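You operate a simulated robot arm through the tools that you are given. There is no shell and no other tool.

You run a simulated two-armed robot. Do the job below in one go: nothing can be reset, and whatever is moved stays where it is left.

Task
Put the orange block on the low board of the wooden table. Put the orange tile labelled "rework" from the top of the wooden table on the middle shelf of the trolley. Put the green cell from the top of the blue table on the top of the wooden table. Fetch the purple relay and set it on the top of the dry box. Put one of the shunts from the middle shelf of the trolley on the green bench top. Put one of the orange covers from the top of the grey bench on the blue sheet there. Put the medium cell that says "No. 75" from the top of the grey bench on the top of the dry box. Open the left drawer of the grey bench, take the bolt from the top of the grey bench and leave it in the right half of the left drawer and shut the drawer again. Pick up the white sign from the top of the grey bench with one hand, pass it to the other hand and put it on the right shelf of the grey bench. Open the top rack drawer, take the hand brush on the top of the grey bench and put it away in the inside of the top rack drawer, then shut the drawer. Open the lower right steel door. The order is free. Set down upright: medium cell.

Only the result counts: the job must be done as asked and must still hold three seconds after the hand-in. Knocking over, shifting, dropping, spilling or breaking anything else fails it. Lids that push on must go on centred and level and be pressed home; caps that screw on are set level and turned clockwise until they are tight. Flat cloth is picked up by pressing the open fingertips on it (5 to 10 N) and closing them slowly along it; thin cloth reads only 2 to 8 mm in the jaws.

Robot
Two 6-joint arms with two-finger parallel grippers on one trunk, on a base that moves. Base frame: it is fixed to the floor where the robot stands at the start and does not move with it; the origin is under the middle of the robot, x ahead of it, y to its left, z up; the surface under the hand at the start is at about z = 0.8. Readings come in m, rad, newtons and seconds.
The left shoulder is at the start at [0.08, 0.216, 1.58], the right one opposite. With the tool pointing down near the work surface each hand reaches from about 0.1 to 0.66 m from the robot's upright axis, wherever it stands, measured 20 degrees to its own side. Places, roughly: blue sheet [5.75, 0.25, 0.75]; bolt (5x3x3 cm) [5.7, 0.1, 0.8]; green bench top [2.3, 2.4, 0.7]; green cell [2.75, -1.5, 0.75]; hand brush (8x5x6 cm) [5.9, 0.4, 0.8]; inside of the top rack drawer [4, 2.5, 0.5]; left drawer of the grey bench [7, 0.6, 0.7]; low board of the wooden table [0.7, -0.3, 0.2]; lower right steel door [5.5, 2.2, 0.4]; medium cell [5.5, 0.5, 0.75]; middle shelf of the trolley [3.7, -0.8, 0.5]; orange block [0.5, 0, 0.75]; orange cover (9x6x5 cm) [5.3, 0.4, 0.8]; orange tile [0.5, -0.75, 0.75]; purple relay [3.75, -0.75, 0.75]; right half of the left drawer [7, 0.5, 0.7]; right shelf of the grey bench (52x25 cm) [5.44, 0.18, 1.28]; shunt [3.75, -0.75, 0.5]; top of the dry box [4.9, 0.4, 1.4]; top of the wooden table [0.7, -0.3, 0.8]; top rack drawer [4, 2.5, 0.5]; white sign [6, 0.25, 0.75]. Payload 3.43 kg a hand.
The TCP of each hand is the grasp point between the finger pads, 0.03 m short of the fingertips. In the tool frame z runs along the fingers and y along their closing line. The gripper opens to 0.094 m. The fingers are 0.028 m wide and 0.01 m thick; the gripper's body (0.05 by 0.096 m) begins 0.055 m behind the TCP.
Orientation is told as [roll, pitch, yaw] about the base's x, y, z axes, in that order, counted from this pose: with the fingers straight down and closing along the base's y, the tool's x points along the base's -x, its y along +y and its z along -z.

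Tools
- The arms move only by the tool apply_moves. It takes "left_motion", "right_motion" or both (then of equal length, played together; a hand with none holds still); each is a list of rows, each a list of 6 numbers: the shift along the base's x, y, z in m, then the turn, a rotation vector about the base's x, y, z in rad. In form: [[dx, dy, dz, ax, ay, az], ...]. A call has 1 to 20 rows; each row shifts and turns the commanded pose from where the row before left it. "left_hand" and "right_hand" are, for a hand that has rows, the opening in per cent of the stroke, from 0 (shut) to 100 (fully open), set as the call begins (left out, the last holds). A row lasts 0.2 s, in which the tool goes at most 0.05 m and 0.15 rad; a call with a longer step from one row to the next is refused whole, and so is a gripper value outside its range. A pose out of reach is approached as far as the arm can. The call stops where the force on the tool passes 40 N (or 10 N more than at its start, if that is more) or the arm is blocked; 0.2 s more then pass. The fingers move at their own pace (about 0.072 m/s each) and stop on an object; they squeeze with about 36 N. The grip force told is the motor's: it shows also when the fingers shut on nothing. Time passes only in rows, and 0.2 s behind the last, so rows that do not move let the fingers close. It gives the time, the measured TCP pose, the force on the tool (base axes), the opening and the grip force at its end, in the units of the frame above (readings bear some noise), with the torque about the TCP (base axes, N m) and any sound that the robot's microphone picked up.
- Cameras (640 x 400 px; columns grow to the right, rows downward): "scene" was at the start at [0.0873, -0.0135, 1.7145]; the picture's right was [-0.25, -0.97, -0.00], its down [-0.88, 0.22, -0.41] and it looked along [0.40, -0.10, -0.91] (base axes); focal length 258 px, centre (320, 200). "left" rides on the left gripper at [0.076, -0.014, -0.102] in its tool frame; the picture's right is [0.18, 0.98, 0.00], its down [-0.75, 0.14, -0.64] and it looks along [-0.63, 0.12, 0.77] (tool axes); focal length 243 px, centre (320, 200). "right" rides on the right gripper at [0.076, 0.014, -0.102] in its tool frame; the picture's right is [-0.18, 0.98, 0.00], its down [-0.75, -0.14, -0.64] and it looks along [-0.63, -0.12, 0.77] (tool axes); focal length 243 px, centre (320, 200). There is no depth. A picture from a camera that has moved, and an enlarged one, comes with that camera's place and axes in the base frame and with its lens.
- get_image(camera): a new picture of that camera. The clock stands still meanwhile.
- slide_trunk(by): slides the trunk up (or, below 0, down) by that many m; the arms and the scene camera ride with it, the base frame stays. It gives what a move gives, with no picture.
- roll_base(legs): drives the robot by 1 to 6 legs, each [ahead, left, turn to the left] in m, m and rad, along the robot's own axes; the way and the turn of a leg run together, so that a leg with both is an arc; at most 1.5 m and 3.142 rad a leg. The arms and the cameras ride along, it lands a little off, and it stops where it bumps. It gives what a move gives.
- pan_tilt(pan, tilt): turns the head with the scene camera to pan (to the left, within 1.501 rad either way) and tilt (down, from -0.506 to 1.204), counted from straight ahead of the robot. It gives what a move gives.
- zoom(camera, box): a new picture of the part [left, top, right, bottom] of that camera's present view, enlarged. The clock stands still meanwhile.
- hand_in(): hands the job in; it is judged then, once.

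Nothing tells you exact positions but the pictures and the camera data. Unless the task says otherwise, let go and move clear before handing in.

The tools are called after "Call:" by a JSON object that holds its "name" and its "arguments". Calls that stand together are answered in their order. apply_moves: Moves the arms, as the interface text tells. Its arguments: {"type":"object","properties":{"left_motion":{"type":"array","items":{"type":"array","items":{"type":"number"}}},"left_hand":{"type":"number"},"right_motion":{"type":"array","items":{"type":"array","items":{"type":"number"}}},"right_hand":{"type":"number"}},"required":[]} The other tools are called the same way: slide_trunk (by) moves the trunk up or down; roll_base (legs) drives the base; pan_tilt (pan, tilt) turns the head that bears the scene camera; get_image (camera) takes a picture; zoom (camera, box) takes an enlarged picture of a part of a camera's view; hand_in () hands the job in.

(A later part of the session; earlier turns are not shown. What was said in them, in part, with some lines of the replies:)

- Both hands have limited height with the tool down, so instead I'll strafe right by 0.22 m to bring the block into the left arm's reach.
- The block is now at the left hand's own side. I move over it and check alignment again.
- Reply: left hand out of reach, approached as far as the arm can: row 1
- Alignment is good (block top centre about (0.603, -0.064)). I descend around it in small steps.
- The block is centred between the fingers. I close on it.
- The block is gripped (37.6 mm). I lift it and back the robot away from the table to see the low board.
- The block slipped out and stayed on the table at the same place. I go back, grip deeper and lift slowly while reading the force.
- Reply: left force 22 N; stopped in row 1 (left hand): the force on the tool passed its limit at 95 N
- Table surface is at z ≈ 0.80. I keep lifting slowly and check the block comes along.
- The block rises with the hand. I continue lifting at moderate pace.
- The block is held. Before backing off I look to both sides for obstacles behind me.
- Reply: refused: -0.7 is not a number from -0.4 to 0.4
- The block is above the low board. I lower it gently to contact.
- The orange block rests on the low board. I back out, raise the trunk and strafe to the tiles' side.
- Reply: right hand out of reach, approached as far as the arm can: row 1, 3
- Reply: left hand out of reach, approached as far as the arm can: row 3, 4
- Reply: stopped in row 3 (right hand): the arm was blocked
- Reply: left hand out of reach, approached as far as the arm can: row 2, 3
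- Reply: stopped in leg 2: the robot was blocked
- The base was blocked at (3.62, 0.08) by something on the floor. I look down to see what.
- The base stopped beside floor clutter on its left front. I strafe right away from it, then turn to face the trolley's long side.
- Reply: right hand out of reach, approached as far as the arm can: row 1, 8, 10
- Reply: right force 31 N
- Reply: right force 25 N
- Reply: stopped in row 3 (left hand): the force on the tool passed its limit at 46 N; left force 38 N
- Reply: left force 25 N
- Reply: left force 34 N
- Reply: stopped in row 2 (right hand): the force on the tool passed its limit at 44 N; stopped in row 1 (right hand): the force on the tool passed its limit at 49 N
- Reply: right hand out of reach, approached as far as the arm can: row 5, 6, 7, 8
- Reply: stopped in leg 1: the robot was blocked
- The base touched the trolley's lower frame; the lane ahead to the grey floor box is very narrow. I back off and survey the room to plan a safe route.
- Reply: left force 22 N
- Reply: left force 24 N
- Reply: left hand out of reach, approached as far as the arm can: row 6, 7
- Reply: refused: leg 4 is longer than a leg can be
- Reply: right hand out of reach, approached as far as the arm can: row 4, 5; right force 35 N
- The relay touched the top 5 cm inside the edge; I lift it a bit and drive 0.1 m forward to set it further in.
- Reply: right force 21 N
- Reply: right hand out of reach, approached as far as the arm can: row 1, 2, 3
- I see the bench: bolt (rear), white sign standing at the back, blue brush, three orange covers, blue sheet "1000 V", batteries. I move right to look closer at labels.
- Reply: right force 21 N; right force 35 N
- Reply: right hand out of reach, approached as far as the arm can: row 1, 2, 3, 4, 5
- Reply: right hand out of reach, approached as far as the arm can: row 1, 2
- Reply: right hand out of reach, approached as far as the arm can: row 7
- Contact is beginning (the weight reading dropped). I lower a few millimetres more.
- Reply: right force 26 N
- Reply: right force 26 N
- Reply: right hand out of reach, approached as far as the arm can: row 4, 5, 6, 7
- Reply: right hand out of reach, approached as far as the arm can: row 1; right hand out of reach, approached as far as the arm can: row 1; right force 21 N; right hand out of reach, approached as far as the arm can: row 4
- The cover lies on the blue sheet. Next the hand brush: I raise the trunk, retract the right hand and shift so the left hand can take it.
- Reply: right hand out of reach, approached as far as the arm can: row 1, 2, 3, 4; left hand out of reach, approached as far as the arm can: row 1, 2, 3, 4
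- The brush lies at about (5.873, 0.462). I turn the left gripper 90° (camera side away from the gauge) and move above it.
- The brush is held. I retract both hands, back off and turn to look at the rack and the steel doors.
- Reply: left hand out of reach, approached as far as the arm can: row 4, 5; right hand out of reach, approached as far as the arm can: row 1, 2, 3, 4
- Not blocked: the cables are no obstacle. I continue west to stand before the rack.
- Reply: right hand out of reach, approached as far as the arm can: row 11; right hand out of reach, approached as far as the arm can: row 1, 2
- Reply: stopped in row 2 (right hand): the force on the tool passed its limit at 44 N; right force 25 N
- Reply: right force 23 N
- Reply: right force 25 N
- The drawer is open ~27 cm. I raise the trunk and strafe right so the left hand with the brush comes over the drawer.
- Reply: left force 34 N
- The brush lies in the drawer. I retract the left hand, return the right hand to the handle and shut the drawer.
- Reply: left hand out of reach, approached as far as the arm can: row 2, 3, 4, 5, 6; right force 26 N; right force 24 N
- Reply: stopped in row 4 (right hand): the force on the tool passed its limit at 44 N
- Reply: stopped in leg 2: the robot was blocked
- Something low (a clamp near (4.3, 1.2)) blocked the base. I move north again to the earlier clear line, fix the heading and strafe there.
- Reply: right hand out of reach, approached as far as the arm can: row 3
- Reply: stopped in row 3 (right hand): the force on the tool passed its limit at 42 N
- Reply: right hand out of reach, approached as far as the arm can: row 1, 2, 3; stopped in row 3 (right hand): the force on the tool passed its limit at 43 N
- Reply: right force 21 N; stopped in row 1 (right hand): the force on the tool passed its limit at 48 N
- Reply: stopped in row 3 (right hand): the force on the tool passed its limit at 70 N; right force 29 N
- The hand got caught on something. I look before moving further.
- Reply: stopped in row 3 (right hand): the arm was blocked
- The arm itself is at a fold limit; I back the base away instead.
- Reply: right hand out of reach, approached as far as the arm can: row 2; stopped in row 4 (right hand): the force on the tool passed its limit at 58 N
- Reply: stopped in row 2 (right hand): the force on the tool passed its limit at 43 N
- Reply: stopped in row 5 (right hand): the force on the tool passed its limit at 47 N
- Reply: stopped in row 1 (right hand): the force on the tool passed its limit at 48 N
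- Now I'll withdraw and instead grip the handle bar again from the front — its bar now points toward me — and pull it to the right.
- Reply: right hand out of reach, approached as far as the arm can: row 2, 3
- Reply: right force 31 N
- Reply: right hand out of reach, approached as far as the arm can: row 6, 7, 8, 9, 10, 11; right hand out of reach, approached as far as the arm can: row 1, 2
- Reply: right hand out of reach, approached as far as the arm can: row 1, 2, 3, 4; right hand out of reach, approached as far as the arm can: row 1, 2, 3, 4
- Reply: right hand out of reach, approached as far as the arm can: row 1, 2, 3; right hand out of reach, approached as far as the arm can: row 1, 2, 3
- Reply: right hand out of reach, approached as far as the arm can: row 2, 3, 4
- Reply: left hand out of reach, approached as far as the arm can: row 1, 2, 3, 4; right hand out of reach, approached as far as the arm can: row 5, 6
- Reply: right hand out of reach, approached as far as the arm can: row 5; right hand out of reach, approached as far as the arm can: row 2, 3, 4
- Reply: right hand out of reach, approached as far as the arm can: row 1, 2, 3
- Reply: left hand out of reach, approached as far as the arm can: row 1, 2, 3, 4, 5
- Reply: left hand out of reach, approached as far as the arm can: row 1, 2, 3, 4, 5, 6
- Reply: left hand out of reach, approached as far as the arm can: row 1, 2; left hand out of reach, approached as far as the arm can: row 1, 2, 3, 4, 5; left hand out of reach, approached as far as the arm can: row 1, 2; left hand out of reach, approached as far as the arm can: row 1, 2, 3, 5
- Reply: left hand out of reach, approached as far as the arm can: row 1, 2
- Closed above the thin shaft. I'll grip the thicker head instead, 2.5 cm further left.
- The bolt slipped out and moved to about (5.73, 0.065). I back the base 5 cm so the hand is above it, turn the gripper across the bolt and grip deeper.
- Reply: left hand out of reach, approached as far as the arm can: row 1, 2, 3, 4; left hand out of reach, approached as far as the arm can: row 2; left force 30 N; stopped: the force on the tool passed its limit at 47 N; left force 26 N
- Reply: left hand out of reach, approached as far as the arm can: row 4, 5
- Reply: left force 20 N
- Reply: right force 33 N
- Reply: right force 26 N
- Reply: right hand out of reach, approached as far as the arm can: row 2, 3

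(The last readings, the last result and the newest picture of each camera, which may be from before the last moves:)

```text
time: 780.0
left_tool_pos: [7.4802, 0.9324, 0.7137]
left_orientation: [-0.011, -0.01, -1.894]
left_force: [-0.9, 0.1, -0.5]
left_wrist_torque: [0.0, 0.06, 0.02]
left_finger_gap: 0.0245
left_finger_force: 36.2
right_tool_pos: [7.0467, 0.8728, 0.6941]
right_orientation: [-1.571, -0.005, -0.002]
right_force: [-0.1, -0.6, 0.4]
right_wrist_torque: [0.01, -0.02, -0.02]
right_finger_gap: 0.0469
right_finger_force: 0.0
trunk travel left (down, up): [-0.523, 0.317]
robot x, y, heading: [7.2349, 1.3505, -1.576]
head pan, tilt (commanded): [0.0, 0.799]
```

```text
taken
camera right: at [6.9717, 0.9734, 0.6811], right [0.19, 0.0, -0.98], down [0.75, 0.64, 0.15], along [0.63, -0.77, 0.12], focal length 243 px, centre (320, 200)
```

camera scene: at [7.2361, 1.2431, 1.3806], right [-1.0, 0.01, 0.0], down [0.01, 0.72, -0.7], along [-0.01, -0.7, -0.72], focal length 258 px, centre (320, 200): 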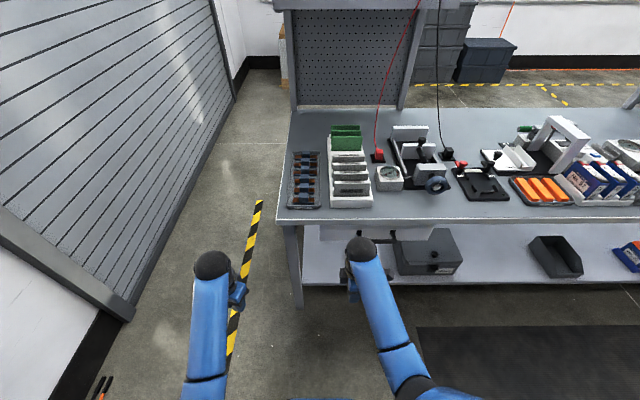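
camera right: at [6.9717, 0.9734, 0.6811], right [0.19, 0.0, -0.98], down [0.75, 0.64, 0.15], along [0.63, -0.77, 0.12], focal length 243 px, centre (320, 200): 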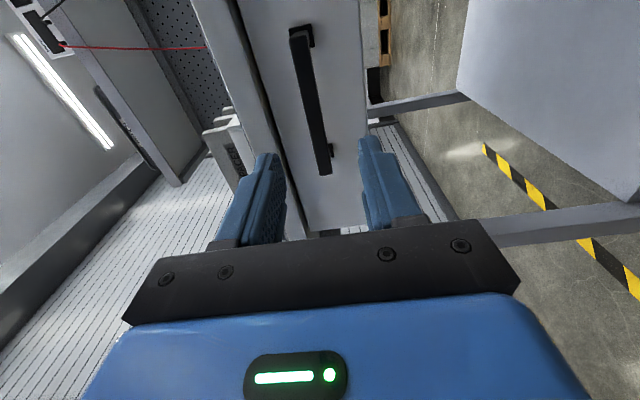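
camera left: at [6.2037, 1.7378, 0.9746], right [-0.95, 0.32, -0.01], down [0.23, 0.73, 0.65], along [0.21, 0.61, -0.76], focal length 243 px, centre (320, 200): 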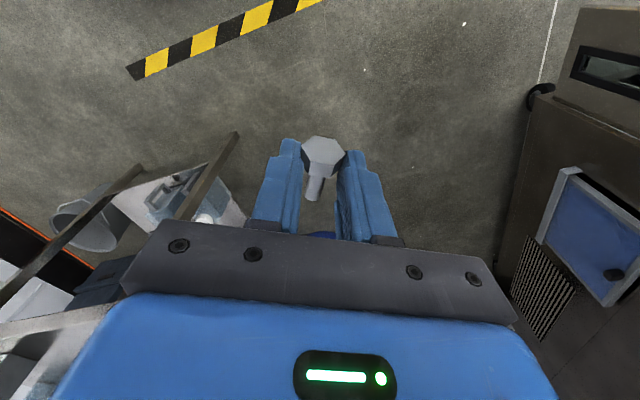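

Call:
{"name": "apply_moves", "arguments": {"right_motion": [[0, -0.03, 0.004, 0, 0, 0], [0, -0.03, 0.003, 0, 0, 0], [0, -0.015, 0, 0, 0, 0]]}}

Call:
{"name": "get_image", "arguments": {"camera": "right"}}

```text
time: 780.8
left_tool_pos: [7.4807, 0.9329, 0.7138]
left_orientation: [-0.012, -0.008, -1.894]
left_force: [-0.4, 0.1, 0.1]
left_wrist_torque: [0.01, 0.01, 0.01]
left_finger_gap: 0.0244
left_finger_force: 35.5
right_tool_pos: [7.0472, 0.7965, 0.7023]
right_orientation: [-1.57, -0.004, -0.001]
right_force: [0.3, 0.6, 0.0]
right_wrist_torque: [0.02, 0.0, 0.0]
right_finger_gap: 0.0469
right_finger_force: 0.0
trunk travel left (down, up): [-0.523, 0.317]
robot x, y, heading: [7.2382, 1.3534, -1.578]
head pan, tilt (commanded): [0.0, 0.799]
```

```text
taken
camera right: at [6.9717, 0.8986, 0.6882], right [0.19, 0.0, -0.98], down [0.75, 0.64, 0.14], along [0.63, -0.77, 0.12], focal length 243 px, centre (320, 200)
```

right: 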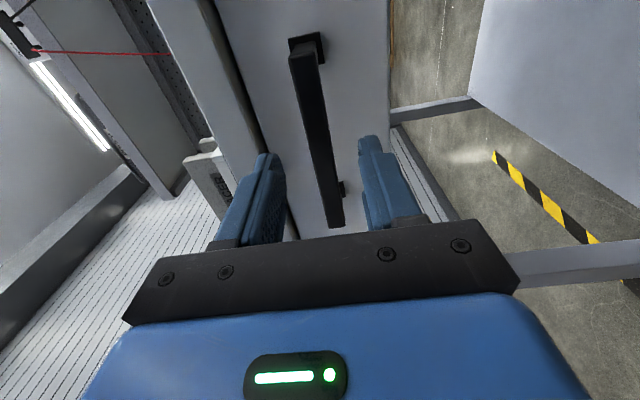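

Call:
{"name": "apply_moves", "arguments": {"right_motion": [[0, -0.008, 0, 0, 0, 0], [0, -0.006, 0, 0, 0, 0]]}}

Call:
{"name": "apply_moves", "arguments": {"right_motion": [[0, 0, 0, 0, 0, 0], [0, 0, 0, 0, 0, 0], [0, 0, 0, 0, 0, 0], [0, 0, 0, 0, 0, 0]], "right_hand": 0}}

Call:
{"name": "apply_moves", "arguments": {"right_motion": [[0, 0.006, 0, 0, 0, 0], [0, 0.01, 0, 0, 0, 0], [0, 0.012, 0, 0, 0, 0]]}}

Call:
{"name": "get_image", "arguments": {"camera": "right"}}

```text
time: 781.4
left_tool_pos: [7.4795, 0.9311, 0.7144]
left_orientation: [-0.01, -0.009, -1.893]
left_force: [-0.9, 0.0, 0.0]
left_wrist_torque: [-0.02, -0.03, 0.0]
left_finger_gap: 0.025
left_finger_force: 36.0
right_tool_pos: [7.0462, 0.7829, 0.7027]
right_orientation: [-1.57, -0.004, 0.0]
right_force: [-0.7, 0.4, 0.0]
right_wrist_torque: [-0.01, 0.03, 0.03]
right_finger_gap: 0.0469
right_finger_force: 0.0
trunk travel left (down, up): [-0.523, 0.317]
robot x, y, heading: [7.238, 1.3487, -1.576]
head pan, tilt (commanded): [0.0, 0.799]
```

```text
time: 782.4
left_tool_pos: [7.4802, 0.9317, 0.7142]
left_orientation: [-0.012, -0.007, -1.894]
left_force: [0.7, 0.9, 0.1]
left_wrist_torque: [-0.02, -0.03, -0.02]
left_finger_gap: 0.0243
left_finger_force: 35.8
right_tool_pos: [7.0473, 0.7832, 0.7011]
right_orientation: [-1.565, -0.001, -0.001]
right_force: [-0.4, 1.7, -10.5]
right_wrist_torque: [-0.3, 1.36, 0.1]
right_finger_gap: 0.0132
right_finger_force: 44.7
trunk travel left (down, up): [-0.523, 0.317]
robot x, y, heading: [7.2376, 1.3508, -1.574]
head pan, tilt (commanded): [0.0, 0.799]
```

```text
time: 783.2
left_tool_pos: [7.4803, 0.9318, 0.7137]
left_orientation: [-0.011, -0.008, -1.894]
left_force: [-0.4, -0.1, -1.3]
left_wrist_torque: [-0.01, 0.02, -0.02]
left_finger_gap: 0.0243
left_finger_force: 36.3
right_tool_pos: [7.0466, 0.8107, 0.701]
right_orientation: [-1.567, -0.005, 0.002]
right_force: [1.6, 0.1, -13.5]
right_wrist_torque: [-0.18, 1.25, 0.39]
right_finger_gap: 0.0134
right_finger_force: 45.2
trunk travel left (down, up): [-0.523, 0.317]
robot x, y, heading: [7.2328, 1.3572, -1.574]
head pan, tilt (commanded): [0.0, 0.799]
```

```text
taken
camera right: at [6.9716, 0.9128, 0.6868], right [0.19, 0.0, -0.98], down [0.75, 0.64, 0.15], along [0.63, -0.77, 0.12], focal length 243 px, centre (320, 200)
```

right: 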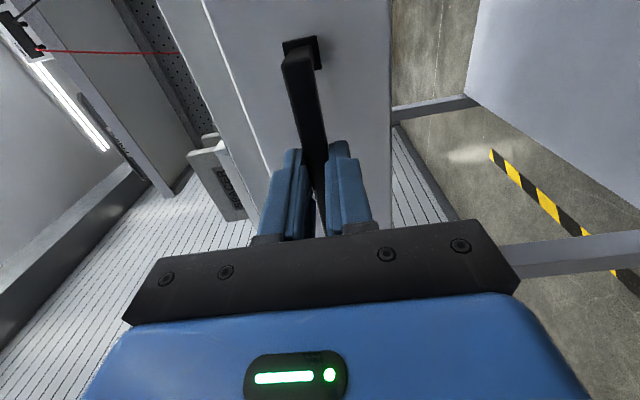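

The drawer slides. I pull it further with the base.

Call:
{"name": "apply_moves", "arguments": {"right_motion": [[0, 0.025, 0, 0, 0, 0], [0, 0.025, 0, 0, 0, 0]]}}

Call:
{"name": "roll_base", "arguments": {"legs": [[-0.15, 0, 0]]}}

Call:
{"name": "get_image", "arguments": {"camera": "scene"}}

```text
time: 783.8
left_tool_pos: [7.4799, 0.9317, 0.7145]
left_orientation: [-0.009, -0.007, -1.895]
left_force: [-0.7, -0.4, -0.1]
left_wrist_torque: [-0.04, 0.0, -0.03]
left_finger_gap: 0.0247
left_finger_force: 36.3
right_tool_pos: [7.0458, 0.8614, 0.701]
right_orientation: [-1.565, -0.004, 0.002]
right_force: [2.5, 2.4, -17.2]
right_wrist_torque: [-0.06, 1.24, 0.1]
right_finger_gap: 0.0134
right_finger_force: 44.9
trunk travel left (down, up): [-0.523, 0.317]
robot x, y, heading: [7.2398, 1.354, -1.579]
head pan, tilt (commanded): [0.0, 0.799]
```

```text
time: 785.2
left_tool_pos: [7.4796, 1.0801, 0.7137]
left_orientation: [-0.011, -0.007, -1.894]
left_force: [0.3, 0.0, -0.6]
left_wrist_torque: [0.0, 0.01, -0.04]
left_finger_gap: 0.0247
left_finger_force: 36.0
right_tool_pos: [7.0471, 1.0075, 0.6999]
right_orientation: [-1.566, -0.005, 0.001]
right_force: [-6.5, -2.5, -22.5]
right_wrist_torque: [-0.18, 1.28, -0.54]
right_finger_gap: 0.0135
right_finger_force: 44.8
trunk travel left (down, up): [-0.523, 0.317]
robot x, y, heading: [7.2397, 1.5022, -1.579]
head pan, tilt (commanded): [0.0, 0.799]
```

```text
taken
camera scene: at [7.2351, 1.3887, 1.4523], right [-1.0, 0.01, 0.0], down [0.01, 0.72, -0.69], along [0.0, -0.69, -0.72], focal length 258 px, centre (320, 200)
```

scene: 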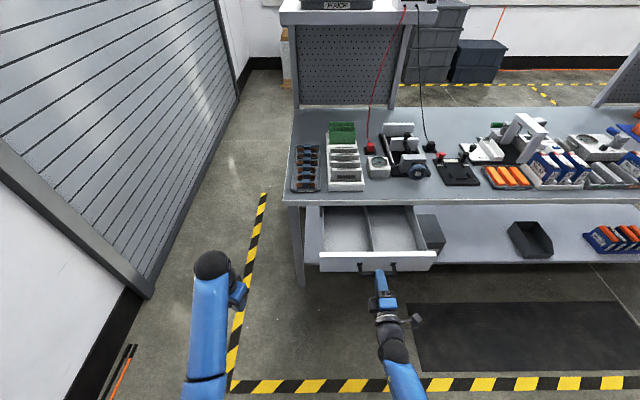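

The drawer is open about 22 cm and has a divider. I zoom to see its halves.

Call:
{"name": "zoom", "arguments": {"camera": "scene", "box": [300, 190, 450, 280]}}

```text
4.27 times, centred on (375, 235) of scene
camera zoom: at [7.2351, 1.3887, 1.4523], right [-1.0, 0.01, 0.0], down [0.01, 0.72, -0.69], along [0.0, -0.69, -0.72], focal length 1101 px, centre (85, 51)
```

zoom: 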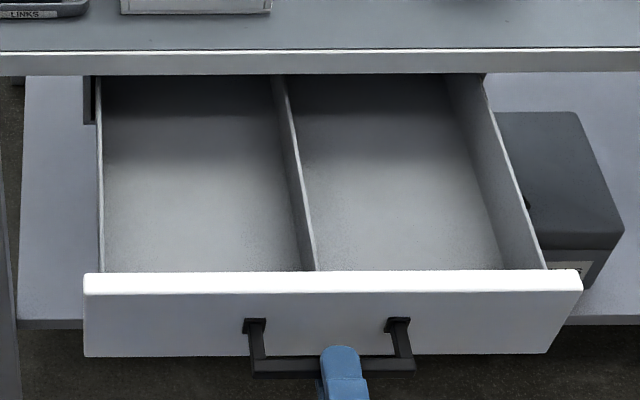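

Empty, with a divider at x ≈ 7.05; its right half is x 6.86–7.05. I release the handle and move so the left hand can reach into the right half.

Call:
{"name": "apply_moves", "arguments": {"right_motion": [[0, 0, 0.002, 0, 0, 0], [0, 0, 0, 0, 0, 0], [0, 0, 0, 0, 0, 0]], "right_hand": 50}}

Call:
{"name": "roll_base", "arguments": {"legs": [[-0.08, 0, 0]]}}

Call:
{"name": "slide_trunk", "arguments": {"by": 0.12}}

Call:
{"name": "roll_base", "arguments": {"legs": [[0, -0.49, 0.005]]}}

Call:
{"name": "get_image", "arguments": {"camera": "scene"}}

Call:
{"name": "get_image", "arguments": {"camera": "left"}}

```text
time: 786.0
left_tool_pos: [7.4814, 1.0815, 0.7151]
left_orientation: [-0.009, -0.009, -1.895]
left_force: [-0.6, -1.2, -0.4]
left_wrist_torque: [0.0, 0.02, 0.01]
left_finger_gap: 0.0244
left_finger_force: 35.8
right_tool_pos: [7.0482, 1.0109, 0.7051]
right_orientation: [-1.569, -0.005, 0.0]
right_force: [-0.7, 0.3, 0.2]
right_wrist_torque: [0.01, -0.02, 0.01]
right_finger_gap: 0.047
right_finger_force: 0.0
trunk travel left (down, up): [-0.523, 0.317]
robot x, y, heading: [7.2365, 1.5043, -1.578]
head pan, tilt (commanded): [0.0, 0.799]
```

```text
time: 787.0
left_tool_pos: [7.4816, 1.1607, 0.7155]
left_orientation: [-0.012, -0.01, -1.894]
left_force: [-0.5, 0.5, -0.7]
left_wrist_torque: [-0.01, 0.04, 0.0]
left_finger_gap: 0.0246
left_finger_force: 36.0
right_tool_pos: [7.0482, 1.0897, 0.7046]
right_orientation: [-1.568, -0.004, 0.0]
right_force: [-0.1, -0.1, 0.5]
right_wrist_torque: [0.02, -0.01, 0.01]
right_finger_gap: 0.0471
right_finger_force: 0.0
trunk travel left (down, up): [-0.523, 0.317]
robot x, y, heading: [7.2394, 1.5774, -1.579]
head pan, tilt (commanded): [0.0, 0.799]
```

```text
time: 788.5
left_tool_pos: [7.4821, 1.1606, 0.8355]
left_orientation: [-0.011, -0.009, -1.893]
left_force: [0.5, -1.3, -0.3]
left_wrist_torque: [-0.02, -0.01, -0.01]
left_finger_gap: 0.0245
left_finger_force: 36.2
right_tool_pos: [7.0489, 1.0902, 0.8239]
right_orientation: [-1.568, -0.004, 0.0]
right_force: [0.8, 0.3, -0.5]
right_wrist_torque: [0.01, -0.03, 0.04]
right_finger_gap: 0.047
right_finger_force: 0.0
trunk travel left (down, up): [-0.643, 0.197]
robot x, y, heading: [7.2396, 1.5783, -1.575]
head pan, tilt (commanded): [0.0, 0.799]
```

```text
time: 791.4
left_tool_pos: [6.9933, 1.1644, 0.835]
left_orientation: [-0.013, -0.011, -1.883]
left_force: [-0.3, 1.1, 0.1]
left_wrist_torque: [0.01, 0.03, -0.03]
left_finger_gap: 0.0244
left_finger_force: 36.3
right_tool_pos: [6.5603, 1.0897, 0.8246]
right_orientation: [-1.569, -0.005, 0.008]
right_force: [0.4, -0.3, 0.5]
right_wrist_torque: [-0.04, 0.0, -0.03]
right_finger_gap: 0.0469
right_finger_force: 0.0
trunk travel left (down, up): [-0.643, 0.197]
robot x, y, heading: [6.7466, 1.584, -1.565]
head pan, tilt (commanded): [0.0, 0.799]
```

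```text
taken
camera scene: at [6.747, 1.4729, 1.5726], right [-1.0, 0.0, 0.0], down [0.0, 0.72, -0.7], along [0.0, -0.7, -0.72], focal length 258 px, centre (320, 200)
```

scene: 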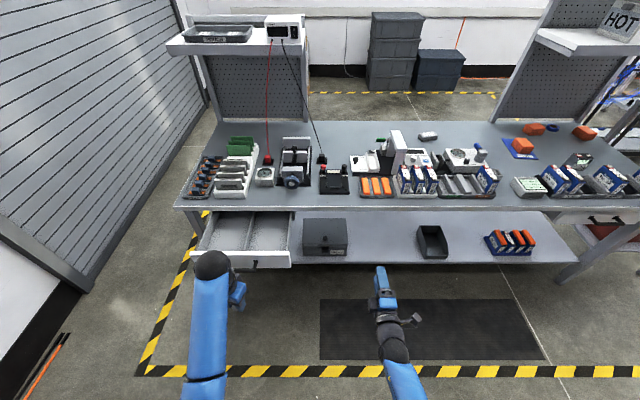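

```text
taken
camera left: at [7.0051, 1.2423, 0.937], right [0.99, -0.13, -0.01], down [-0.09, -0.76, 0.65], along [-0.09, -0.64, -0.76], focal length 243 px, centre (320, 200)
```

left: 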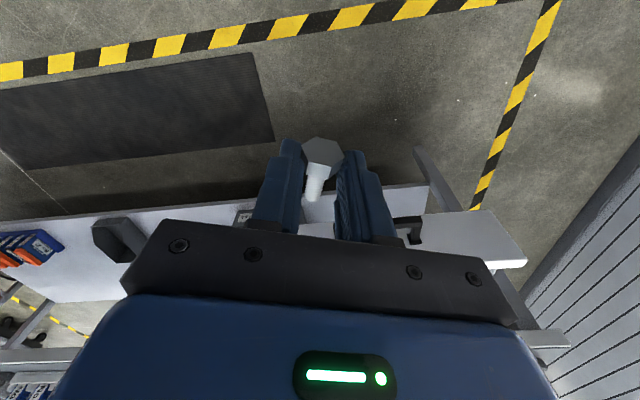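

Call:
{"name": "roll_base", "arguments": {"legs": [[0.2, 0, 0]]}}

Call:
{"name": "apply_moves", "arguments": {"left_motion": [[-0.012, -0.035, 0, 0, 0, 0], [-0.012, -0.035, 0, 0, 0, 0], [-0.012, -0.035, 0, 0, 0, 0], [0, -0.015, 0, 0, 0, 0]]}}

Call:
{"name": "get_image", "arguments": {"camera": "left"}}

Call:
{"name": "get_image", "arguments": {"camera": "scene"}}

```text
time: 793.0
left_tool_pos: [6.9929, 0.9663, 0.8353]
left_orientation: [-0.01, -0.011, -1.885]
left_force: [-1.0, -0.1, -0.3]
left_wrist_torque: [-0.03, 0.0, 0.03]
left_finger_gap: 0.0244
left_finger_force: 35.6
right_tool_pos: [6.5596, 0.8919, 0.8253]
right_orientation: [-1.571, -0.004, 0.009]
right_force: [-0.6, -0.2, -0.4]
right_wrist_torque: [-0.02, -0.01, -0.01]
right_finger_gap: 0.0468
right_finger_force: 0.0
trunk travel left (down, up): [-0.643, 0.197]
robot x, y, heading: [6.7452, 1.381, -1.57]
head pan, tilt (commanded): [0.0, 0.799]
```

```text
time: 794.0
left_tool_pos: [6.9568, 0.8453, 0.8355]
left_orientation: [-0.01, -0.008, -1.885]
left_force: [0.2, 0.0, -0.5]
left_wrist_torque: [-0.01, -0.02, 0.0]
left_finger_gap: 0.0244
left_finger_force: 36.0
right_tool_pos: [6.5598, 0.8911, 0.8243]
right_orientation: [-1.568, -0.004, 0.01]
right_force: [-0.3, -0.1, 0.6]
right_wrist_torque: [-0.03, 0.0, -0.01]
right_finger_gap: 0.0469
right_finger_force: 0.1
trunk travel left (down, up): [-0.643, 0.197]
robot x, y, heading: [6.7451, 1.3814, -1.569]
head pan, tilt (commanded): [0.0, 0.799]
```

```text
taken
camera left: at [6.9682, 0.9225, 0.9375], right [0.99, -0.13, -0.01], down [-0.09, -0.76, 0.65], along [-0.09, -0.64, -0.76], focal length 243 px, centre (320, 200)
```

left: 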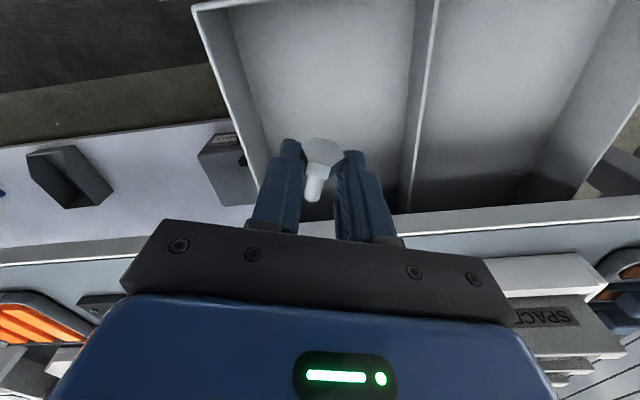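

```text
taken
camera scene: at [6.746, 1.273, 1.5726], right [-1.0, 0.0, 0.0], down [0.0, 0.72, -0.7], along [0.0, -0.7, -0.72], focal length 258 px, centre (320, 200)
```

scene: 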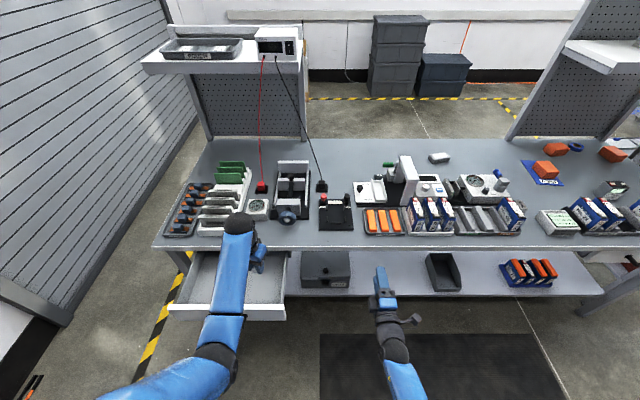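

Call:
{"name": "apply_moves", "arguments": {"left_motion": [[0, 0.005, -0.04, 0, 0, 0], [0, 0.005, -0.04, 0, 0, 0], [0, 0, -0.03, 0, 0, 0]]}}

Call:
{"name": "get_image", "arguments": {"camera": "left"}}

```text
time: 794.8
left_tool_pos: [6.9573, 0.8549, 0.7245]
left_orientation: [-0.012, -0.01, -1.885]
left_force: [-0.2, 0.3, -0.6]
left_wrist_torque: [0.03, -0.01, 0.0]
left_finger_gap: 0.0245
left_finger_force: 35.7
right_tool_pos: [6.5601, 0.8898, 0.8238]
right_orientation: [-1.568, -0.003, 0.009]
right_force: [1.2, -0.8, -0.5]
right_wrist_torque: [0.01, 0.01, -0.02]
right_finger_gap: 0.0469
right_finger_force: 0.0
trunk travel left (down, up): [-0.643, 0.197]
robot x, y, heading: [6.7482, 1.3851, -1.574]
head pan, tilt (commanded): [0.0, 0.799]
```

```text
taken
camera left: at [6.9682, 0.9325, 0.8265], right [0.99, -0.13, -0.01], down [-0.09, -0.76, 0.65], along [-0.09, -0.64, -0.76], focal length 243 px, centre (320, 200)
```

left: 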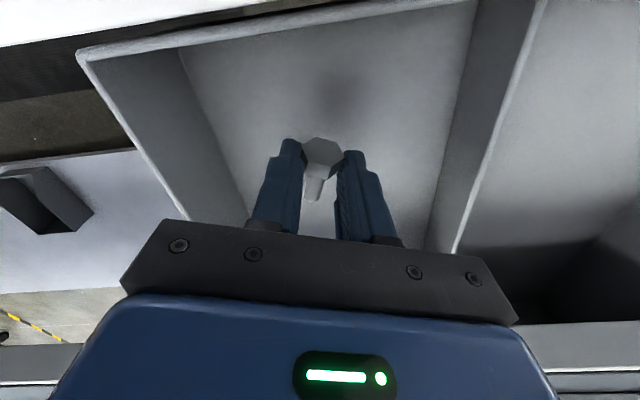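

The bolt is well inside the right compartment. I lower it to the drawer floor.

Call:
{"name": "apply_moves", "arguments": {"left_motion": [[0, 0, -0.015, 0, 0, 0], [0, 0, -0.01, 0, 0, 0], [0, 0, -0.006, 0, 0, 0]]}}

Call:
{"name": "apply_moves", "arguments": {"left_motion": [[0, 0, -0.006, 0, 0, 0], [0, 0, -0.004, 0, 0, 0]]}}

```text
time: 795.6
left_tool_pos: [6.9568, 0.8551, 0.6986]
left_orientation: [-0.006, -0.017, -1.883]
left_force: [3.0, -1.9, 25.6]
left_wrist_torque: [0.01, 0.0, 0.01]
left_finger_gap: 0.0248
left_finger_force: 35.5
right_tool_pos: [6.5595, 0.8916, 0.8251]
right_orientation: [-1.572, -0.003, 0.008]
right_force: [0.2, 0.1, -0.7]
right_wrist_torque: [0.01, 0.02, -0.02]
right_finger_gap: 0.0473
right_finger_force: 0.1
trunk travel left (down, up): [-0.643, 0.197]
robot x, y, heading: [6.7421, 1.3835, -1.567]
head pan, tilt (commanded): [0.0, 0.799]
```

```text
time: 796.1
left_tool_pos: [6.955, 0.8505, 0.6926]
left_orientation: [-0.005, -0.022, -1.884]
left_force: [-4.4, 1.9, 21.7]
left_wrist_torque: [0.21, -0.31, 0.27]
left_finger_gap: 0.0214
left_finger_force: 36.1
right_tool_pos: [6.5591, 0.8909, 0.8238]
right_orientation: [-1.571, -0.005, 0.008]
right_force: [0.5, -1.2, 0.9]
right_wrist_torque: [0.0, 0.0, 0.03]
right_finger_gap: 0.0472
right_finger_force: 0.1
trunk travel left (down, up): [-0.643, 0.197]
robot x, y, heading: [6.7465, 1.3819, -1.57]
head pan, tilt (commanded): [0.0, 0.799]
stopped in row 2 (left hand): the force on the tool passed its limit at 45 N (the readings are from after the stop); the commanded pose is now the measured one
```

Firm contact with the drawer floor. I ease off and open.

Call:
{"name": "apply_moves", "arguments": {"left_motion": [[0, 0, 0.004, 0, 0, 0]]}}

Call:
{"name": "apply_moves", "arguments": {"left_motion": [[0, 0, 0, 0, 0, 0], [0, 0, 0, 0, 0, 0], [0, 0, 0, 0, 0, 0]], "left_hand": 55}}

Call:
{"name": "apply_moves", "arguments": {"left_motion": [[0, 0, 0.02, 0, 0, 0], [0, 0, 0.04, 0, 0, 0], [0, 0, 0.045, 0, 0, 0]]}}

Call:
{"name": "get_image", "arguments": {"camera": "left"}}

```text
time: 796.5
left_tool_pos: [6.9558, 0.8521, 0.6935]
left_orientation: [-0.009, -0.015, -1.886]
left_force: [-1.4, -0.8, 2.0]
left_wrist_torque: [-0.01, 0.04, -0.02]
left_finger_gap: 0.0216
left_finger_force: 36.0
right_tool_pos: [6.5596, 0.8898, 0.8241]
right_orientation: [-1.567, -0.004, 0.007]
right_force: [0.0, -0.3, -0.1]
right_wrist_torque: [-0.02, 0.0, 0.02]
right_finger_gap: 0.047
right_finger_force: 0.1
trunk travel left (down, up): [-0.643, 0.197]
robot x, y, heading: [6.7464, 1.3857, -1.569]
head pan, tilt (commanded): [0.0, 0.799]
```

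```text
time: 797.3
left_tool_pos: [6.9565, 0.8508, 0.6941]
left_orientation: [-0.01, -0.016, -1.884]
left_force: [0.3, -0.1, 0.2]
left_wrist_torque: [0.01, 0.0, -0.03]
left_finger_gap: 0.0518
left_finger_force: 0.0
right_tool_pos: [6.5599, 0.889, 0.8241]
right_orientation: [-1.57, -0.005, 0.01]
right_force: [-0.2, 0.2, -0.3]
right_wrist_torque: [-0.05, 0.0, 0.01]
right_finger_gap: 0.0469
right_finger_force: 0.1
trunk travel left (down, up): [-0.643, 0.197]
robot x, y, heading: [6.7448, 1.3833, -1.571]
head pan, tilt (commanded): [0.0, 0.799]
```

```text
time: 798.1
left_tool_pos: [6.9566, 0.8524, 0.7995]
left_orientation: [-0.009, -0.016, -1.886]
left_force: [0.3, 0.4, 0.8]
left_wrist_torque: [-0.03, 0.0, -0.02]
left_finger_gap: 0.0518
left_finger_force: 0.1
right_tool_pos: [6.5605, 0.8896, 0.8242]
right_orientation: [-1.569, -0.004, 0.007]
right_force: [0.5, 0.3, 0.1]
right_wrist_torque: [-0.03, 0.0, -0.01]
right_finger_gap: 0.0467
right_finger_force: 0.2
trunk travel left (down, up): [-0.643, 0.197]
robot x, y, heading: [6.7431, 1.382, -1.569]
head pan, tilt (commanded): [0.0, 0.799]
```

```text
taken
camera left: at [6.9679, 0.9299, 0.9007], right [0.99, -0.13, -0.01], down [-0.09, -0.75, 0.65], along [-0.09, -0.65, -0.76], focal length 243 px, centre (320, 200)
```

left: 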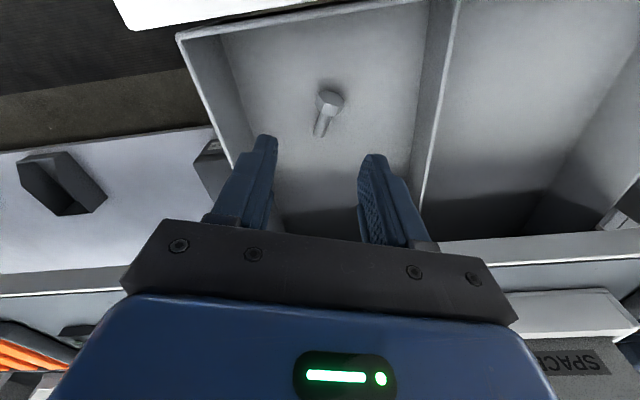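

The bolt lies in the right half. I go back to the handle and shut the drawer.

Call:
{"name": "apply_moves", "arguments": {"left_motion": [[0, 0.02, 0.03, 0, 0, 0], [0, 0.03, 0, 0, 0, 0]]}}

Call:
{"name": "roll_base", "arguments": {"legs": [[-0.2, 0, 0], [0, 0.495, -0.005]]}}

Call:
{"name": "slide_trunk", "arguments": {"by": -0.119}}

Call:
{"name": "get_image", "arguments": {"camera": "right"}}

Call:
{"name": "get_image", "arguments": {"camera": "scene"}}

```text
time: 798.7
left_tool_pos: [6.9555, 0.9037, 0.8305]
left_orientation: [-0.007, -0.018, -1.884]
left_force: [-0.1, 0.1, -0.3]
left_wrist_torque: [0.0, 0.0, 0.0]
left_finger_gap: 0.0518
left_finger_force: 0.0
right_tool_pos: [6.5609, 0.8905, 0.8243]
right_orientation: [-1.568, -0.002, 0.007]
right_force: [-0.1, 0.9, 0.6]
right_wrist_torque: [0.01, 0.0, 0.02]
right_finger_gap: 0.0472
right_finger_force: 0.2
trunk travel left (down, up): [-0.643, 0.197]
robot x, y, heading: [6.7471, 1.3854, -1.572]
head pan, tilt (commanded): [0.0, 0.799]
```

```text
time: 802.8
left_tool_pos: [7.4429, 1.096, 0.8294]
left_orientation: [-0.007, -0.016, -1.891]
left_force: [-0.4, 0.6, -0.1]
left_wrist_torque: [0.0, -0.04, 0.01]
left_finger_gap: 0.0516
left_finger_force: 0.1
right_tool_pos: [7.0462, 1.0879, 0.8241]
right_orientation: [-1.566, -0.004, 0.001]
right_force: [0.1, 0.1, -0.3]
right_wrist_torque: [0.0, 0.0, 0.01]
right_finger_gap: 0.0469
right_finger_force: 0.1
trunk travel left (down, up): [-0.643, 0.197]
robot x, y, heading: [7.2384, 1.579, -1.576]
head pan, tilt (commanded): [0.0, 0.799]
```

```text
time: 804.3
left_tool_pos: [7.4436, 1.0962, 0.7098]
left_orientation: [-0.008, -0.016, -1.892]
left_force: [0.0, 0.6, -0.4]
left_wrist_torque: [0.0, -0.01, -0.04]
left_finger_gap: 0.0517
left_finger_force: 0.1
right_tool_pos: [7.0471, 1.089, 0.7043]
right_orientation: [-1.569, -0.004, 0.003]
right_force: [0.0, 0.4, 0.0]
right_wrist_torque: [0.0, 0.01, 0.05]
right_finger_gap: 0.047
right_finger_force: 0.0
trunk travel left (down, up): [-0.524, 0.316]
robot x, y, heading: [7.2392, 1.5838, -1.58]
head pan, tilt (commanded): [0.0, 0.799]
```

```text
taken
camera right: at [6.9719, 1.1899, 0.6914], right [0.19, 0.0, -0.98], down [0.75, 0.64, 0.15], along [0.63, -0.77, 0.12], focal length 243 px, centre (320, 200)
```

right: 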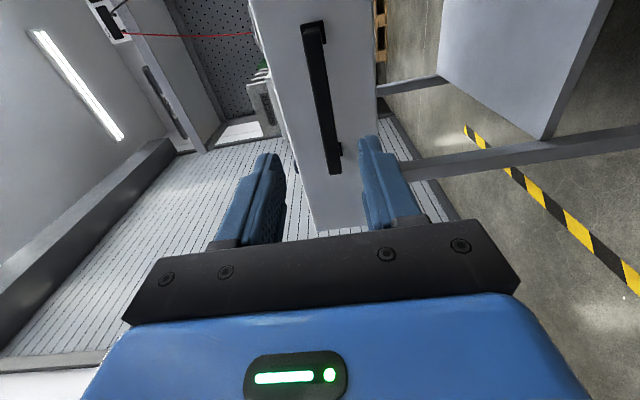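

```text
taken
camera scene: at [7.2356, 1.471, 1.4537], right [-1.0, 0.01, 0.0], down [0.0, 0.72, -0.7], along [0.0, -0.7, -0.72], focal length 258 px, centre (320, 200)
```

scene: 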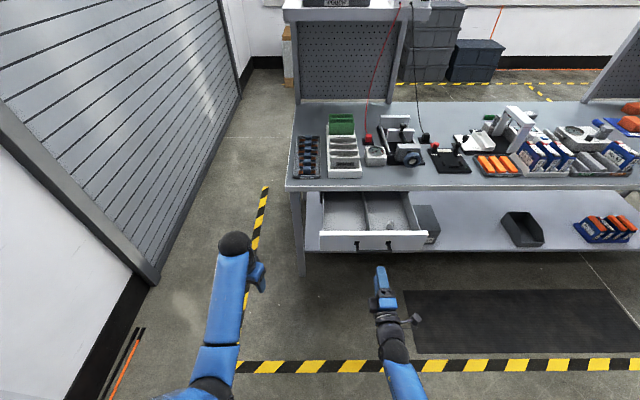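

Call:
{"name": "apply_moves", "arguments": {"right_motion": [[0, -0.03, 0, 0, 0, 0], [0, -0.03, -0.001, 0, 0, 0], [0, -0.022, -0.001, 0, 0, 0]]}}

Call:
{"name": "get_image", "arguments": {"camera": "right"}}

```text
time: 805.1
left_tool_pos: [7.4432, 1.0965, 0.7107]
left_orientation: [-0.01, -0.017, -1.892]
left_force: [-0.3, 1.1, -0.2]
left_wrist_torque: [0.0, 0.01, 0.02]
left_finger_gap: 0.0519
left_finger_force: 0.0
right_tool_pos: [7.0463, 1.0062, 0.7021]
right_orientation: [-1.568, -0.002, 0.0]
right_force: [-0.1, -0.3, -0.4]
right_wrist_torque: [0.01, -0.01, 0.02]
right_finger_gap: 0.047
right_finger_force: 0.1
trunk travel left (down, up): [-0.524, 0.316]
robot x, y, heading: [7.2403, 1.5828, -1.576]
head pan, tilt (commanded): [0.0, 0.799]
```

```text
taken
camera right: at [6.9714, 1.1077, 0.6884], right [0.19, 0.0, -0.98], down [0.75, 0.64, 0.15], along [0.63, -0.77, 0.12], focal length 243 px, centre (320, 200)
```

right: 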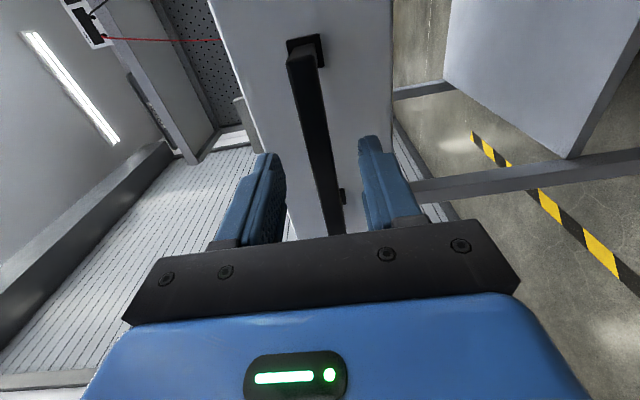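

Call:
{"name": "apply_moves", "arguments": {"right_motion": [[0, 0, 0, 0, 0, 0], [0, 0, 0, 0, 0, 0], [0, 0, 0, 0, 0, 0], [0, 0, 0, 0, 0, 0]], "right_hand": 0}}

Call:
{"name": "roll_base", "arguments": {"legs": [[0.15, 0, 0]]}}

Call:
{"name": "apply_moves", "arguments": {"right_motion": [[0, -0.02, 0, 0, 0, 0], [0, -0.02, 0, 0, 0, 0], [0, -0.015, 0, 0, 0, 0]]}}

Call:
{"name": "get_image", "arguments": {"camera": "scene"}}

```text
time: 806.1
left_tool_pos: [7.4433, 1.097, 0.7091]
left_orientation: [-0.008, -0.015, -1.891]
left_force: [-0.1, -0.3, -0.2]
left_wrist_torque: [0.01, 0.02, 0.0]
left_finger_gap: 0.0517
left_finger_force: 0.0
right_tool_pos: [7.0461, 1.0071, 0.7006]
right_orientation: [-1.562, -0.001, 0.001]
right_force: [0.0, 1.2, -11.4]
right_wrist_torque: [-0.11, 1.05, -0.02]
right_finger_gap: 0.0133
right_finger_force: 44.9
trunk travel left (down, up): [-0.524, 0.316]
robot x, y, heading: [7.2405, 1.5804, -1.577]
head pan, tilt (commanded): [0.0, 0.799]
```

```text
time: 807.5
left_tool_pos: [7.4435, 0.947, 0.7099]
left_orientation: [-0.009, -0.014, -1.891]
left_force: [-0.2, -0.4, -0.5]
left_wrist_torque: [-0.04, -0.01, 0.03]
left_finger_gap: 0.0517
left_finger_force: 0.0
right_tool_pos: [7.047, 0.8571, 0.7003]
right_orientation: [-1.563, -0.003, 0.004]
right_force: [0.0, 2.7, -15.8]
right_wrist_torque: [0.17, 1.05, 0.19]
right_finger_gap: 0.013
right_finger_force: 45.1
trunk travel left (down, up): [-0.524, 0.316]
robot x, y, heading: [7.2372, 1.4322, -1.579]
head pan, tilt (commanded): [0.0, 0.799]
```

```text
time: 808.3
left_tool_pos: [7.4439, 0.9486, 0.7094]
left_orientation: [-0.008, -0.013, -1.89]
left_force: [0.3, -0.8, -0.4]
left_wrist_torque: [0.01, -0.02, 0.01]
left_finger_gap: 0.0518
left_finger_force: 0.1
right_tool_pos: [7.0479, 0.8028, 0.7007]
right_orientation: [-1.562, -0.002, -0.001]
right_force: [-5.7, -0.4, -5.2]
right_wrist_torque: [-0.23, 1.09, 0.61]
right_finger_gap: 0.0133
right_finger_force: 44.6
trunk travel left (down, up): [-0.524, 0.316]
robot x, y, heading: [7.2359, 1.4329, -1.576]
head pan, tilt (commanded): [0.0, 0.799]
```

```text
taken
camera scene: at [7.2342, 1.3207, 1.4535], right [-1.0, 0.0, 0.0], down [0.0, 0.72, -0.7], along [0.0, -0.7, -0.72], focal length 258 px, centre (320, 200)
```

scene: 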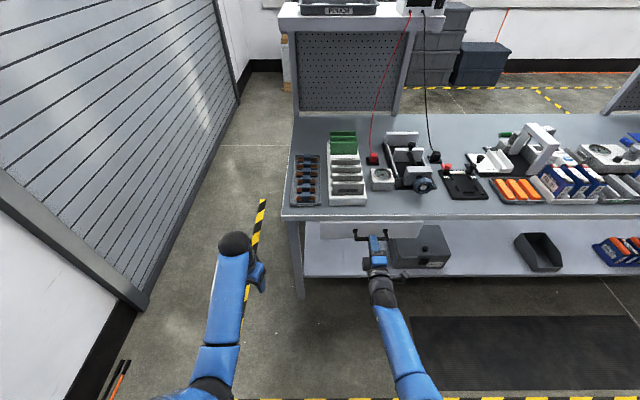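

Nearly shut (closed position was TCP y ≈ 0.783). I push the last two centimetres until it stops.

Call:
{"name": "apply_moves", "arguments": {"right_motion": [[0, -0.01, 0, 0, 0, 0], [0, -0.008, 0, 0, 0, 0], [0, -0.006, 0, 0, 0, 0], [0, -0.005, 0, 0, 0, 0]]}}

Call:
{"name": "get_image", "arguments": {"camera": "right"}}

```text
time: 809.1
left_tool_pos: [7.4435, 0.9509, 0.7104]
left_orientation: [-0.01, -0.016, -1.895]
left_force: [0.4, 0.1, -0.5]
left_wrist_torque: [0.02, -0.03, 0.0]
left_finger_gap: 0.052
left_finger_force: 0.0
right_tool_pos: [7.0486, 0.7878, 0.7015]
right_orientation: [-1.562, 0.0, -0.009]
right_force: [-4.1, 16.6, 9.2]
right_wrist_torque: [-0.65, 0.25, 1.16]
right_finger_gap: 0.0134
right_finger_force: 44.5
right hand out of reach, approached as far as the arm can: row 4
trunk travel left (down, up): [-0.524, 0.316]
robot x, y, heading: [7.2389, 1.4317, -1.581]
head pan, tilt (commanded): [0.0, 0.799]
stopped in row 4 (right hand): the force on the tool passed its limit at 45 N (the readings are from after the stop); the commanded pose is now the measured one
```

```text
taken
camera right: at [6.9731, 0.8895, 0.6876], right [0.18, 0.01, -0.98], down [0.76, 0.63, 0.15], along [0.62, -0.77, 0.11], focal length 243 px, centre (320, 200)
```

right: 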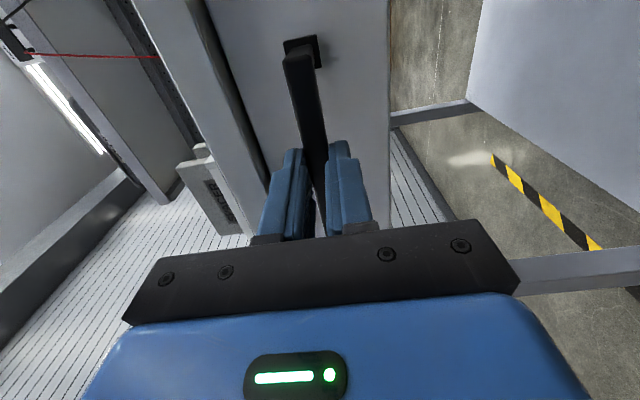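

Call:
{"name": "roll_base", "arguments": {"legs": [[0.02, 0, 0.003]]}}

Call:
{"name": "zoom", "arguments": {"camera": "scene", "box": [280, 200, 480, 300]}}

```text
time: 809.9
left_tool_pos: [7.4426, 0.948, 0.7108]
left_orientation: [-0.01, -0.019, -1.893]
left_force: [0.3, -0.2, -0.8]
left_wrist_torque: [-0.01, 0.01, 0.02]
left_finger_gap: 0.0521
left_finger_force: 0.1
right_tool_pos: [7.0478, 0.7869, 0.701]
right_orientation: [-1.565, 0.0, -0.01]
right_force: [3.1, 19.9, 10.6]
right_wrist_torque: [-0.66, -0.21, 0.18]
right_finger_gap: 0.0136
right_finger_force: 44.8
trunk travel left (down, up): [-0.524, 0.316]
robot x, y, heading: [7.2384, 1.4283, -1.576]
head pan, tilt (commanded): [0.0, 0.799]
stopped in leg 1: the force on the tool passed its limit at 46 N (the readings are from after the stop); the commanded pose is now the measured one
```

```text
3.20 times, centred on (380, 250) of scene
camera zoom: at [7.2358, 1.3248, 1.454], right [-1.0, 0.01, 0.0], down [0.0, 0.71, -0.7], along [-0.01, -0.7, -0.71], focal length 826 px, centre (128, 40)
```

zoom: 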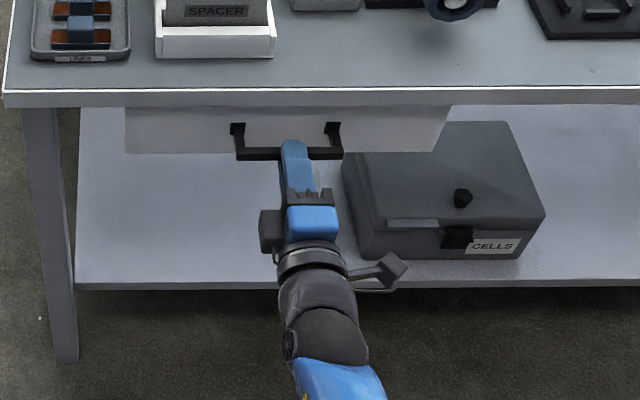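

The drawer is shut against its stop. I release and back away.

Call:
{"name": "apply_moves", "arguments": {"right_motion": [[0, 0, 0.001, 0, 0, 0], [0, 0, 0, 0, 0, 0], [0, 0, 0, 0, 0, 0]], "right_hand": 50}}

Call:
{"name": "roll_base", "arguments": {"legs": [[-0.25, 0, 0]]}}

Call:
{"name": "get_image", "arguments": {"camera": "scene"}}

Call:
{"name": "zoom", "arguments": {"camera": "scene", "box": [270, 150, 470, 290]}}

```text
time: 810.7
left_tool_pos: [7.4425, 0.945, 0.7084]
left_orientation: [-0.008, -0.012, -1.893]
left_force: [0.1, -0.4, -0.1]
left_wrist_torque: [0.02, 0.03, -0.01]
left_finger_gap: 0.0517
left_finger_force: 0.2
right_tool_pos: [7.0467, 0.7827, 0.6988]
right_orientation: [-1.556, -0.001, -0.011]
right_force: [-0.3, 0.8, 0.5]
right_wrist_torque: [0.0, 0.0, -0.02]
right_finger_gap: 0.0471
right_finger_force: 0.0
trunk travel left (down, up): [-0.524, 0.316]
robot x, y, heading: [7.2402, 1.4264, -1.578]
head pan, tilt (commanded): [0.0, 0.799]
```

```text
time: 812.5
left_tool_pos: [7.4443, 1.194, 0.7091]
left_orientation: [-0.009, -0.016, -1.893]
left_force: [-0.5, -0.8, 0.4]
left_wrist_torque: [0.01, -0.03, -0.03]
left_finger_gap: 0.052
left_finger_force: 0.0
right_tool_pos: [7.0496, 1.0326, 0.6977]
right_orientation: [-1.559, 0.001, -0.01]
right_force: [0.3, 0.3, 0.8]
right_wrist_torque: [0.01, 0.01, -0.01]
right_finger_gap: 0.0469
right_finger_force: 0.0
trunk travel left (down, up): [-0.524, 0.316]
robot x, y, heading: [7.2401, 1.6743, -1.581]
head pan, tilt (commanded): [0.0, 0.799]
```

```text
taken
camera scene: at [7.2367, 1.5674, 1.4535], right [-1.0, 0.01, 0.0], down [0.0, 0.72, -0.7], along [0.0, -0.7, -0.72], focal length 258 px, centre (320, 200)
```

scene: 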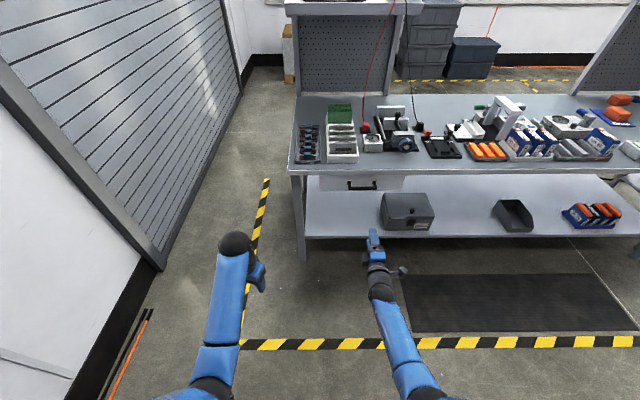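

```text
2.86 times, centred on (370, 220) of scene
camera zoom: at [7.2367, 1.5674, 1.4535], right [-1.0, 0.01, 0.0], down [0.0, 0.72, -0.7], along [0.0, -0.7, -0.72], focal length 737 px, centre (177, 143)
```

zoom: 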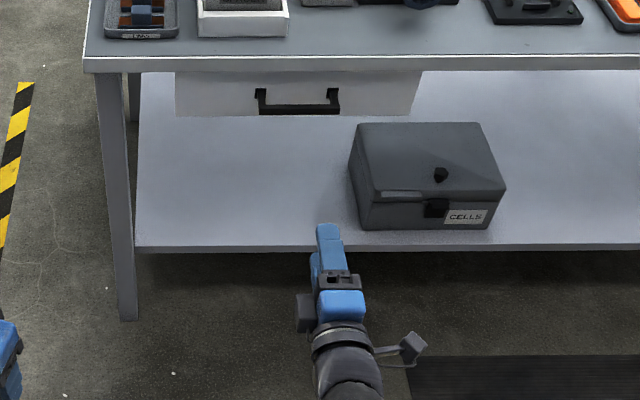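

The drawer is shut. I take a final look at the shelf, bench and dry box before handing in.

Call:
{"name": "slide_trunk", "arguments": {"by": 0.3}}

Call:
{"name": "pan_tilt", "arguments": {"pan": -0.8, "tilt": 0.35}}

Call:
{"name": "zoom", "arguments": {"camera": "scene", "box": [180, 100, 500, 300]}}

Call:
{"name": "pan_tilt", "arguments": {"pan": -1.5, "tilt": 0.5}}

Call:
{"name": "get_image", "arguments": {"camera": "scene"}}

```text
time: 815.5
left_tool_pos: [7.4435, 1.1947, 1.0103]
left_orientation: [-0.009, -0.016, -1.894]
left_force: [0.4, 0.0, -0.8]
left_wrist_torque: [0.01, -0.01, -0.03]
left_finger_gap: 0.0517
left_finger_force: 0.1
right_tool_pos: [7.0483, 1.0322, 0.9972]
right_orientation: [-1.559, 0.0, -0.011]
right_force: [-0.1, 0.1, 0.2]
right_wrist_torque: [-0.03, 0.0, -0.03]
right_finger_gap: 0.0471
right_finger_force: 0.0
trunk travel left (down, up): [-0.824, 0.016]
robot x, y, heading: [7.235, 1.6743, -1.58]
head pan, tilt (commanded): [0.0, 0.799]
```

```text
time: 816.6
left_tool_pos: [7.443, 1.1936, 1.0098]
left_orientation: [-0.008, -0.015, -1.894]
left_force: [-0.4, 0.1, 0.4]
left_wrist_torque: [0.0, 0.01, 0.04]
left_finger_gap: 0.052
left_finger_force: 0.1
right_tool_pos: [7.0479, 1.0319, 0.9977]
right_orientation: [-1.556, 0.0, -0.01]
right_force: [0.5, -0.2, 0.0]
right_wrist_torque: [0.02, -0.01, -0.02]
right_finger_gap: 0.047
right_finger_force: 0.1
trunk travel left (down, up): [-0.824, 0.016]
robot x, y, heading: [7.2364, 1.6782, -1.571]
head pan, tilt (commanded): [-0.799, 0.351]
```

```text
2.00 times, centred on (340, 200) of scene
camera zoom: at [7.17, 1.584, 1.7932], right [-0.69, 0.72, 0.0], down [0.25, 0.24, -0.94], along [-0.68, -0.65, -0.34], focal length 516 px, centre (280, 200)
```

zoom: 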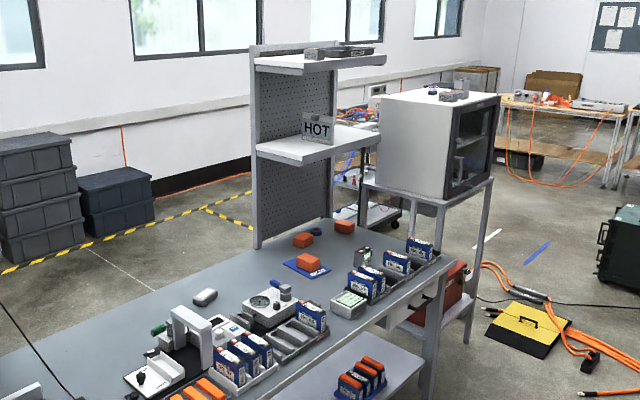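

```text
time: 817.7
left_tool_pos: [7.4444, 1.1944, 1.0107]
left_orientation: [-0.008, -0.017, -1.893]
left_force: [0.3, -1.2, 0.2]
left_wrist_torque: [-0.01, 0.0, -0.01]
left_finger_gap: 0.0517
left_finger_force: 0.1
right_tool_pos: [7.048, 1.0317, 0.9977]
right_orientation: [-1.558, -0.001, -0.012]
right_force: [-0.3, -0.5, 0.0]
right_wrist_torque: [-0.01, 0.01, 0.0]
right_finger_gap: 0.0469
right_finger_force: 0.1
trunk travel left (down, up): [-0.824, 0.016]
robot x, y, heading: [7.237, 1.6778, -1.577]
head pan, tilt (commanded): [-1.499, 0.499]
```

```text
taken
camera scene: at [7.1464, 1.6426, 1.7796], right [-0.07, 1.0, 0.0], down [0.48, 0.03, -0.88], along [-0.88, -0.06, -0.48], focal length 258 px, centre (320, 200)
```

scene: 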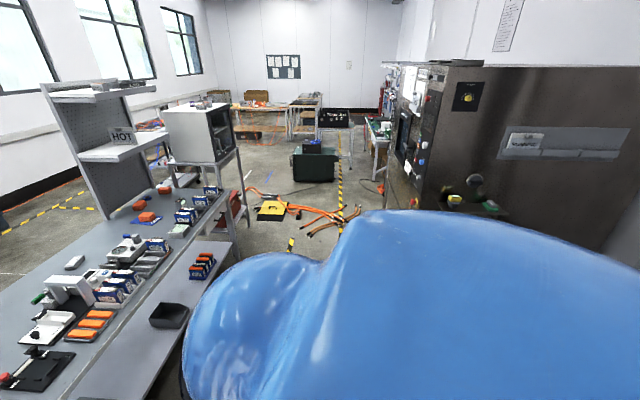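

The sign stands on the shelf, the cover lies on the sheet, and the dry box items and drawers are as intended. Both hands are empty and clear, so I hand the job in.

Call:
{"name": "hand_in", "arguments": {}}

```text
The job is handed in.
```

I carried out all eleven parts of the job and handed it in. I don't have the verdict.

| Part | State at hand-in |
|---|---|
| Orange block | On the low board of the wooden table. |
| "Rework" tile | Flat on the trolley's middle shelf. |
| Green cell | On the wooden table top. |
| Purple relay | Upright on top of the dry box. |
| Shunt No. 56 | On the green bench top. |
| Orange cover | On the blue sheet. |
| Medium cell No. 75 | Upright on top of the dry box. I read its label before moving it. |
| Bolt | In the right half of the grey bench's left drawer, drawer shut. |
| White sign | Picked up with the left hand, passed to the right, standing on the right shelf. |
| Hand brush | In the top rack drawer, drawer shut. |
| Lower right steel door | Open a little past 90°; I could not see it in my last look round. |

These could count against the job:

- **Rack drawer:** the topmost handled unit in the rack did not slide. I used the next one down, which matches the height you gave (about 0.5 m).
- **Bumps:** the base touched a connector and a clamp on the floor and the lower frame of the trolley. The hand also pressed briefly on medium cell No. 72 and on a plug on the trolley. From what I could see nothing was knocked over, but I can't rule out small shifts.
- **Bolt:** it slipped out of the grip several times and slid about on the bench before I got a firm hold. It did not fall.
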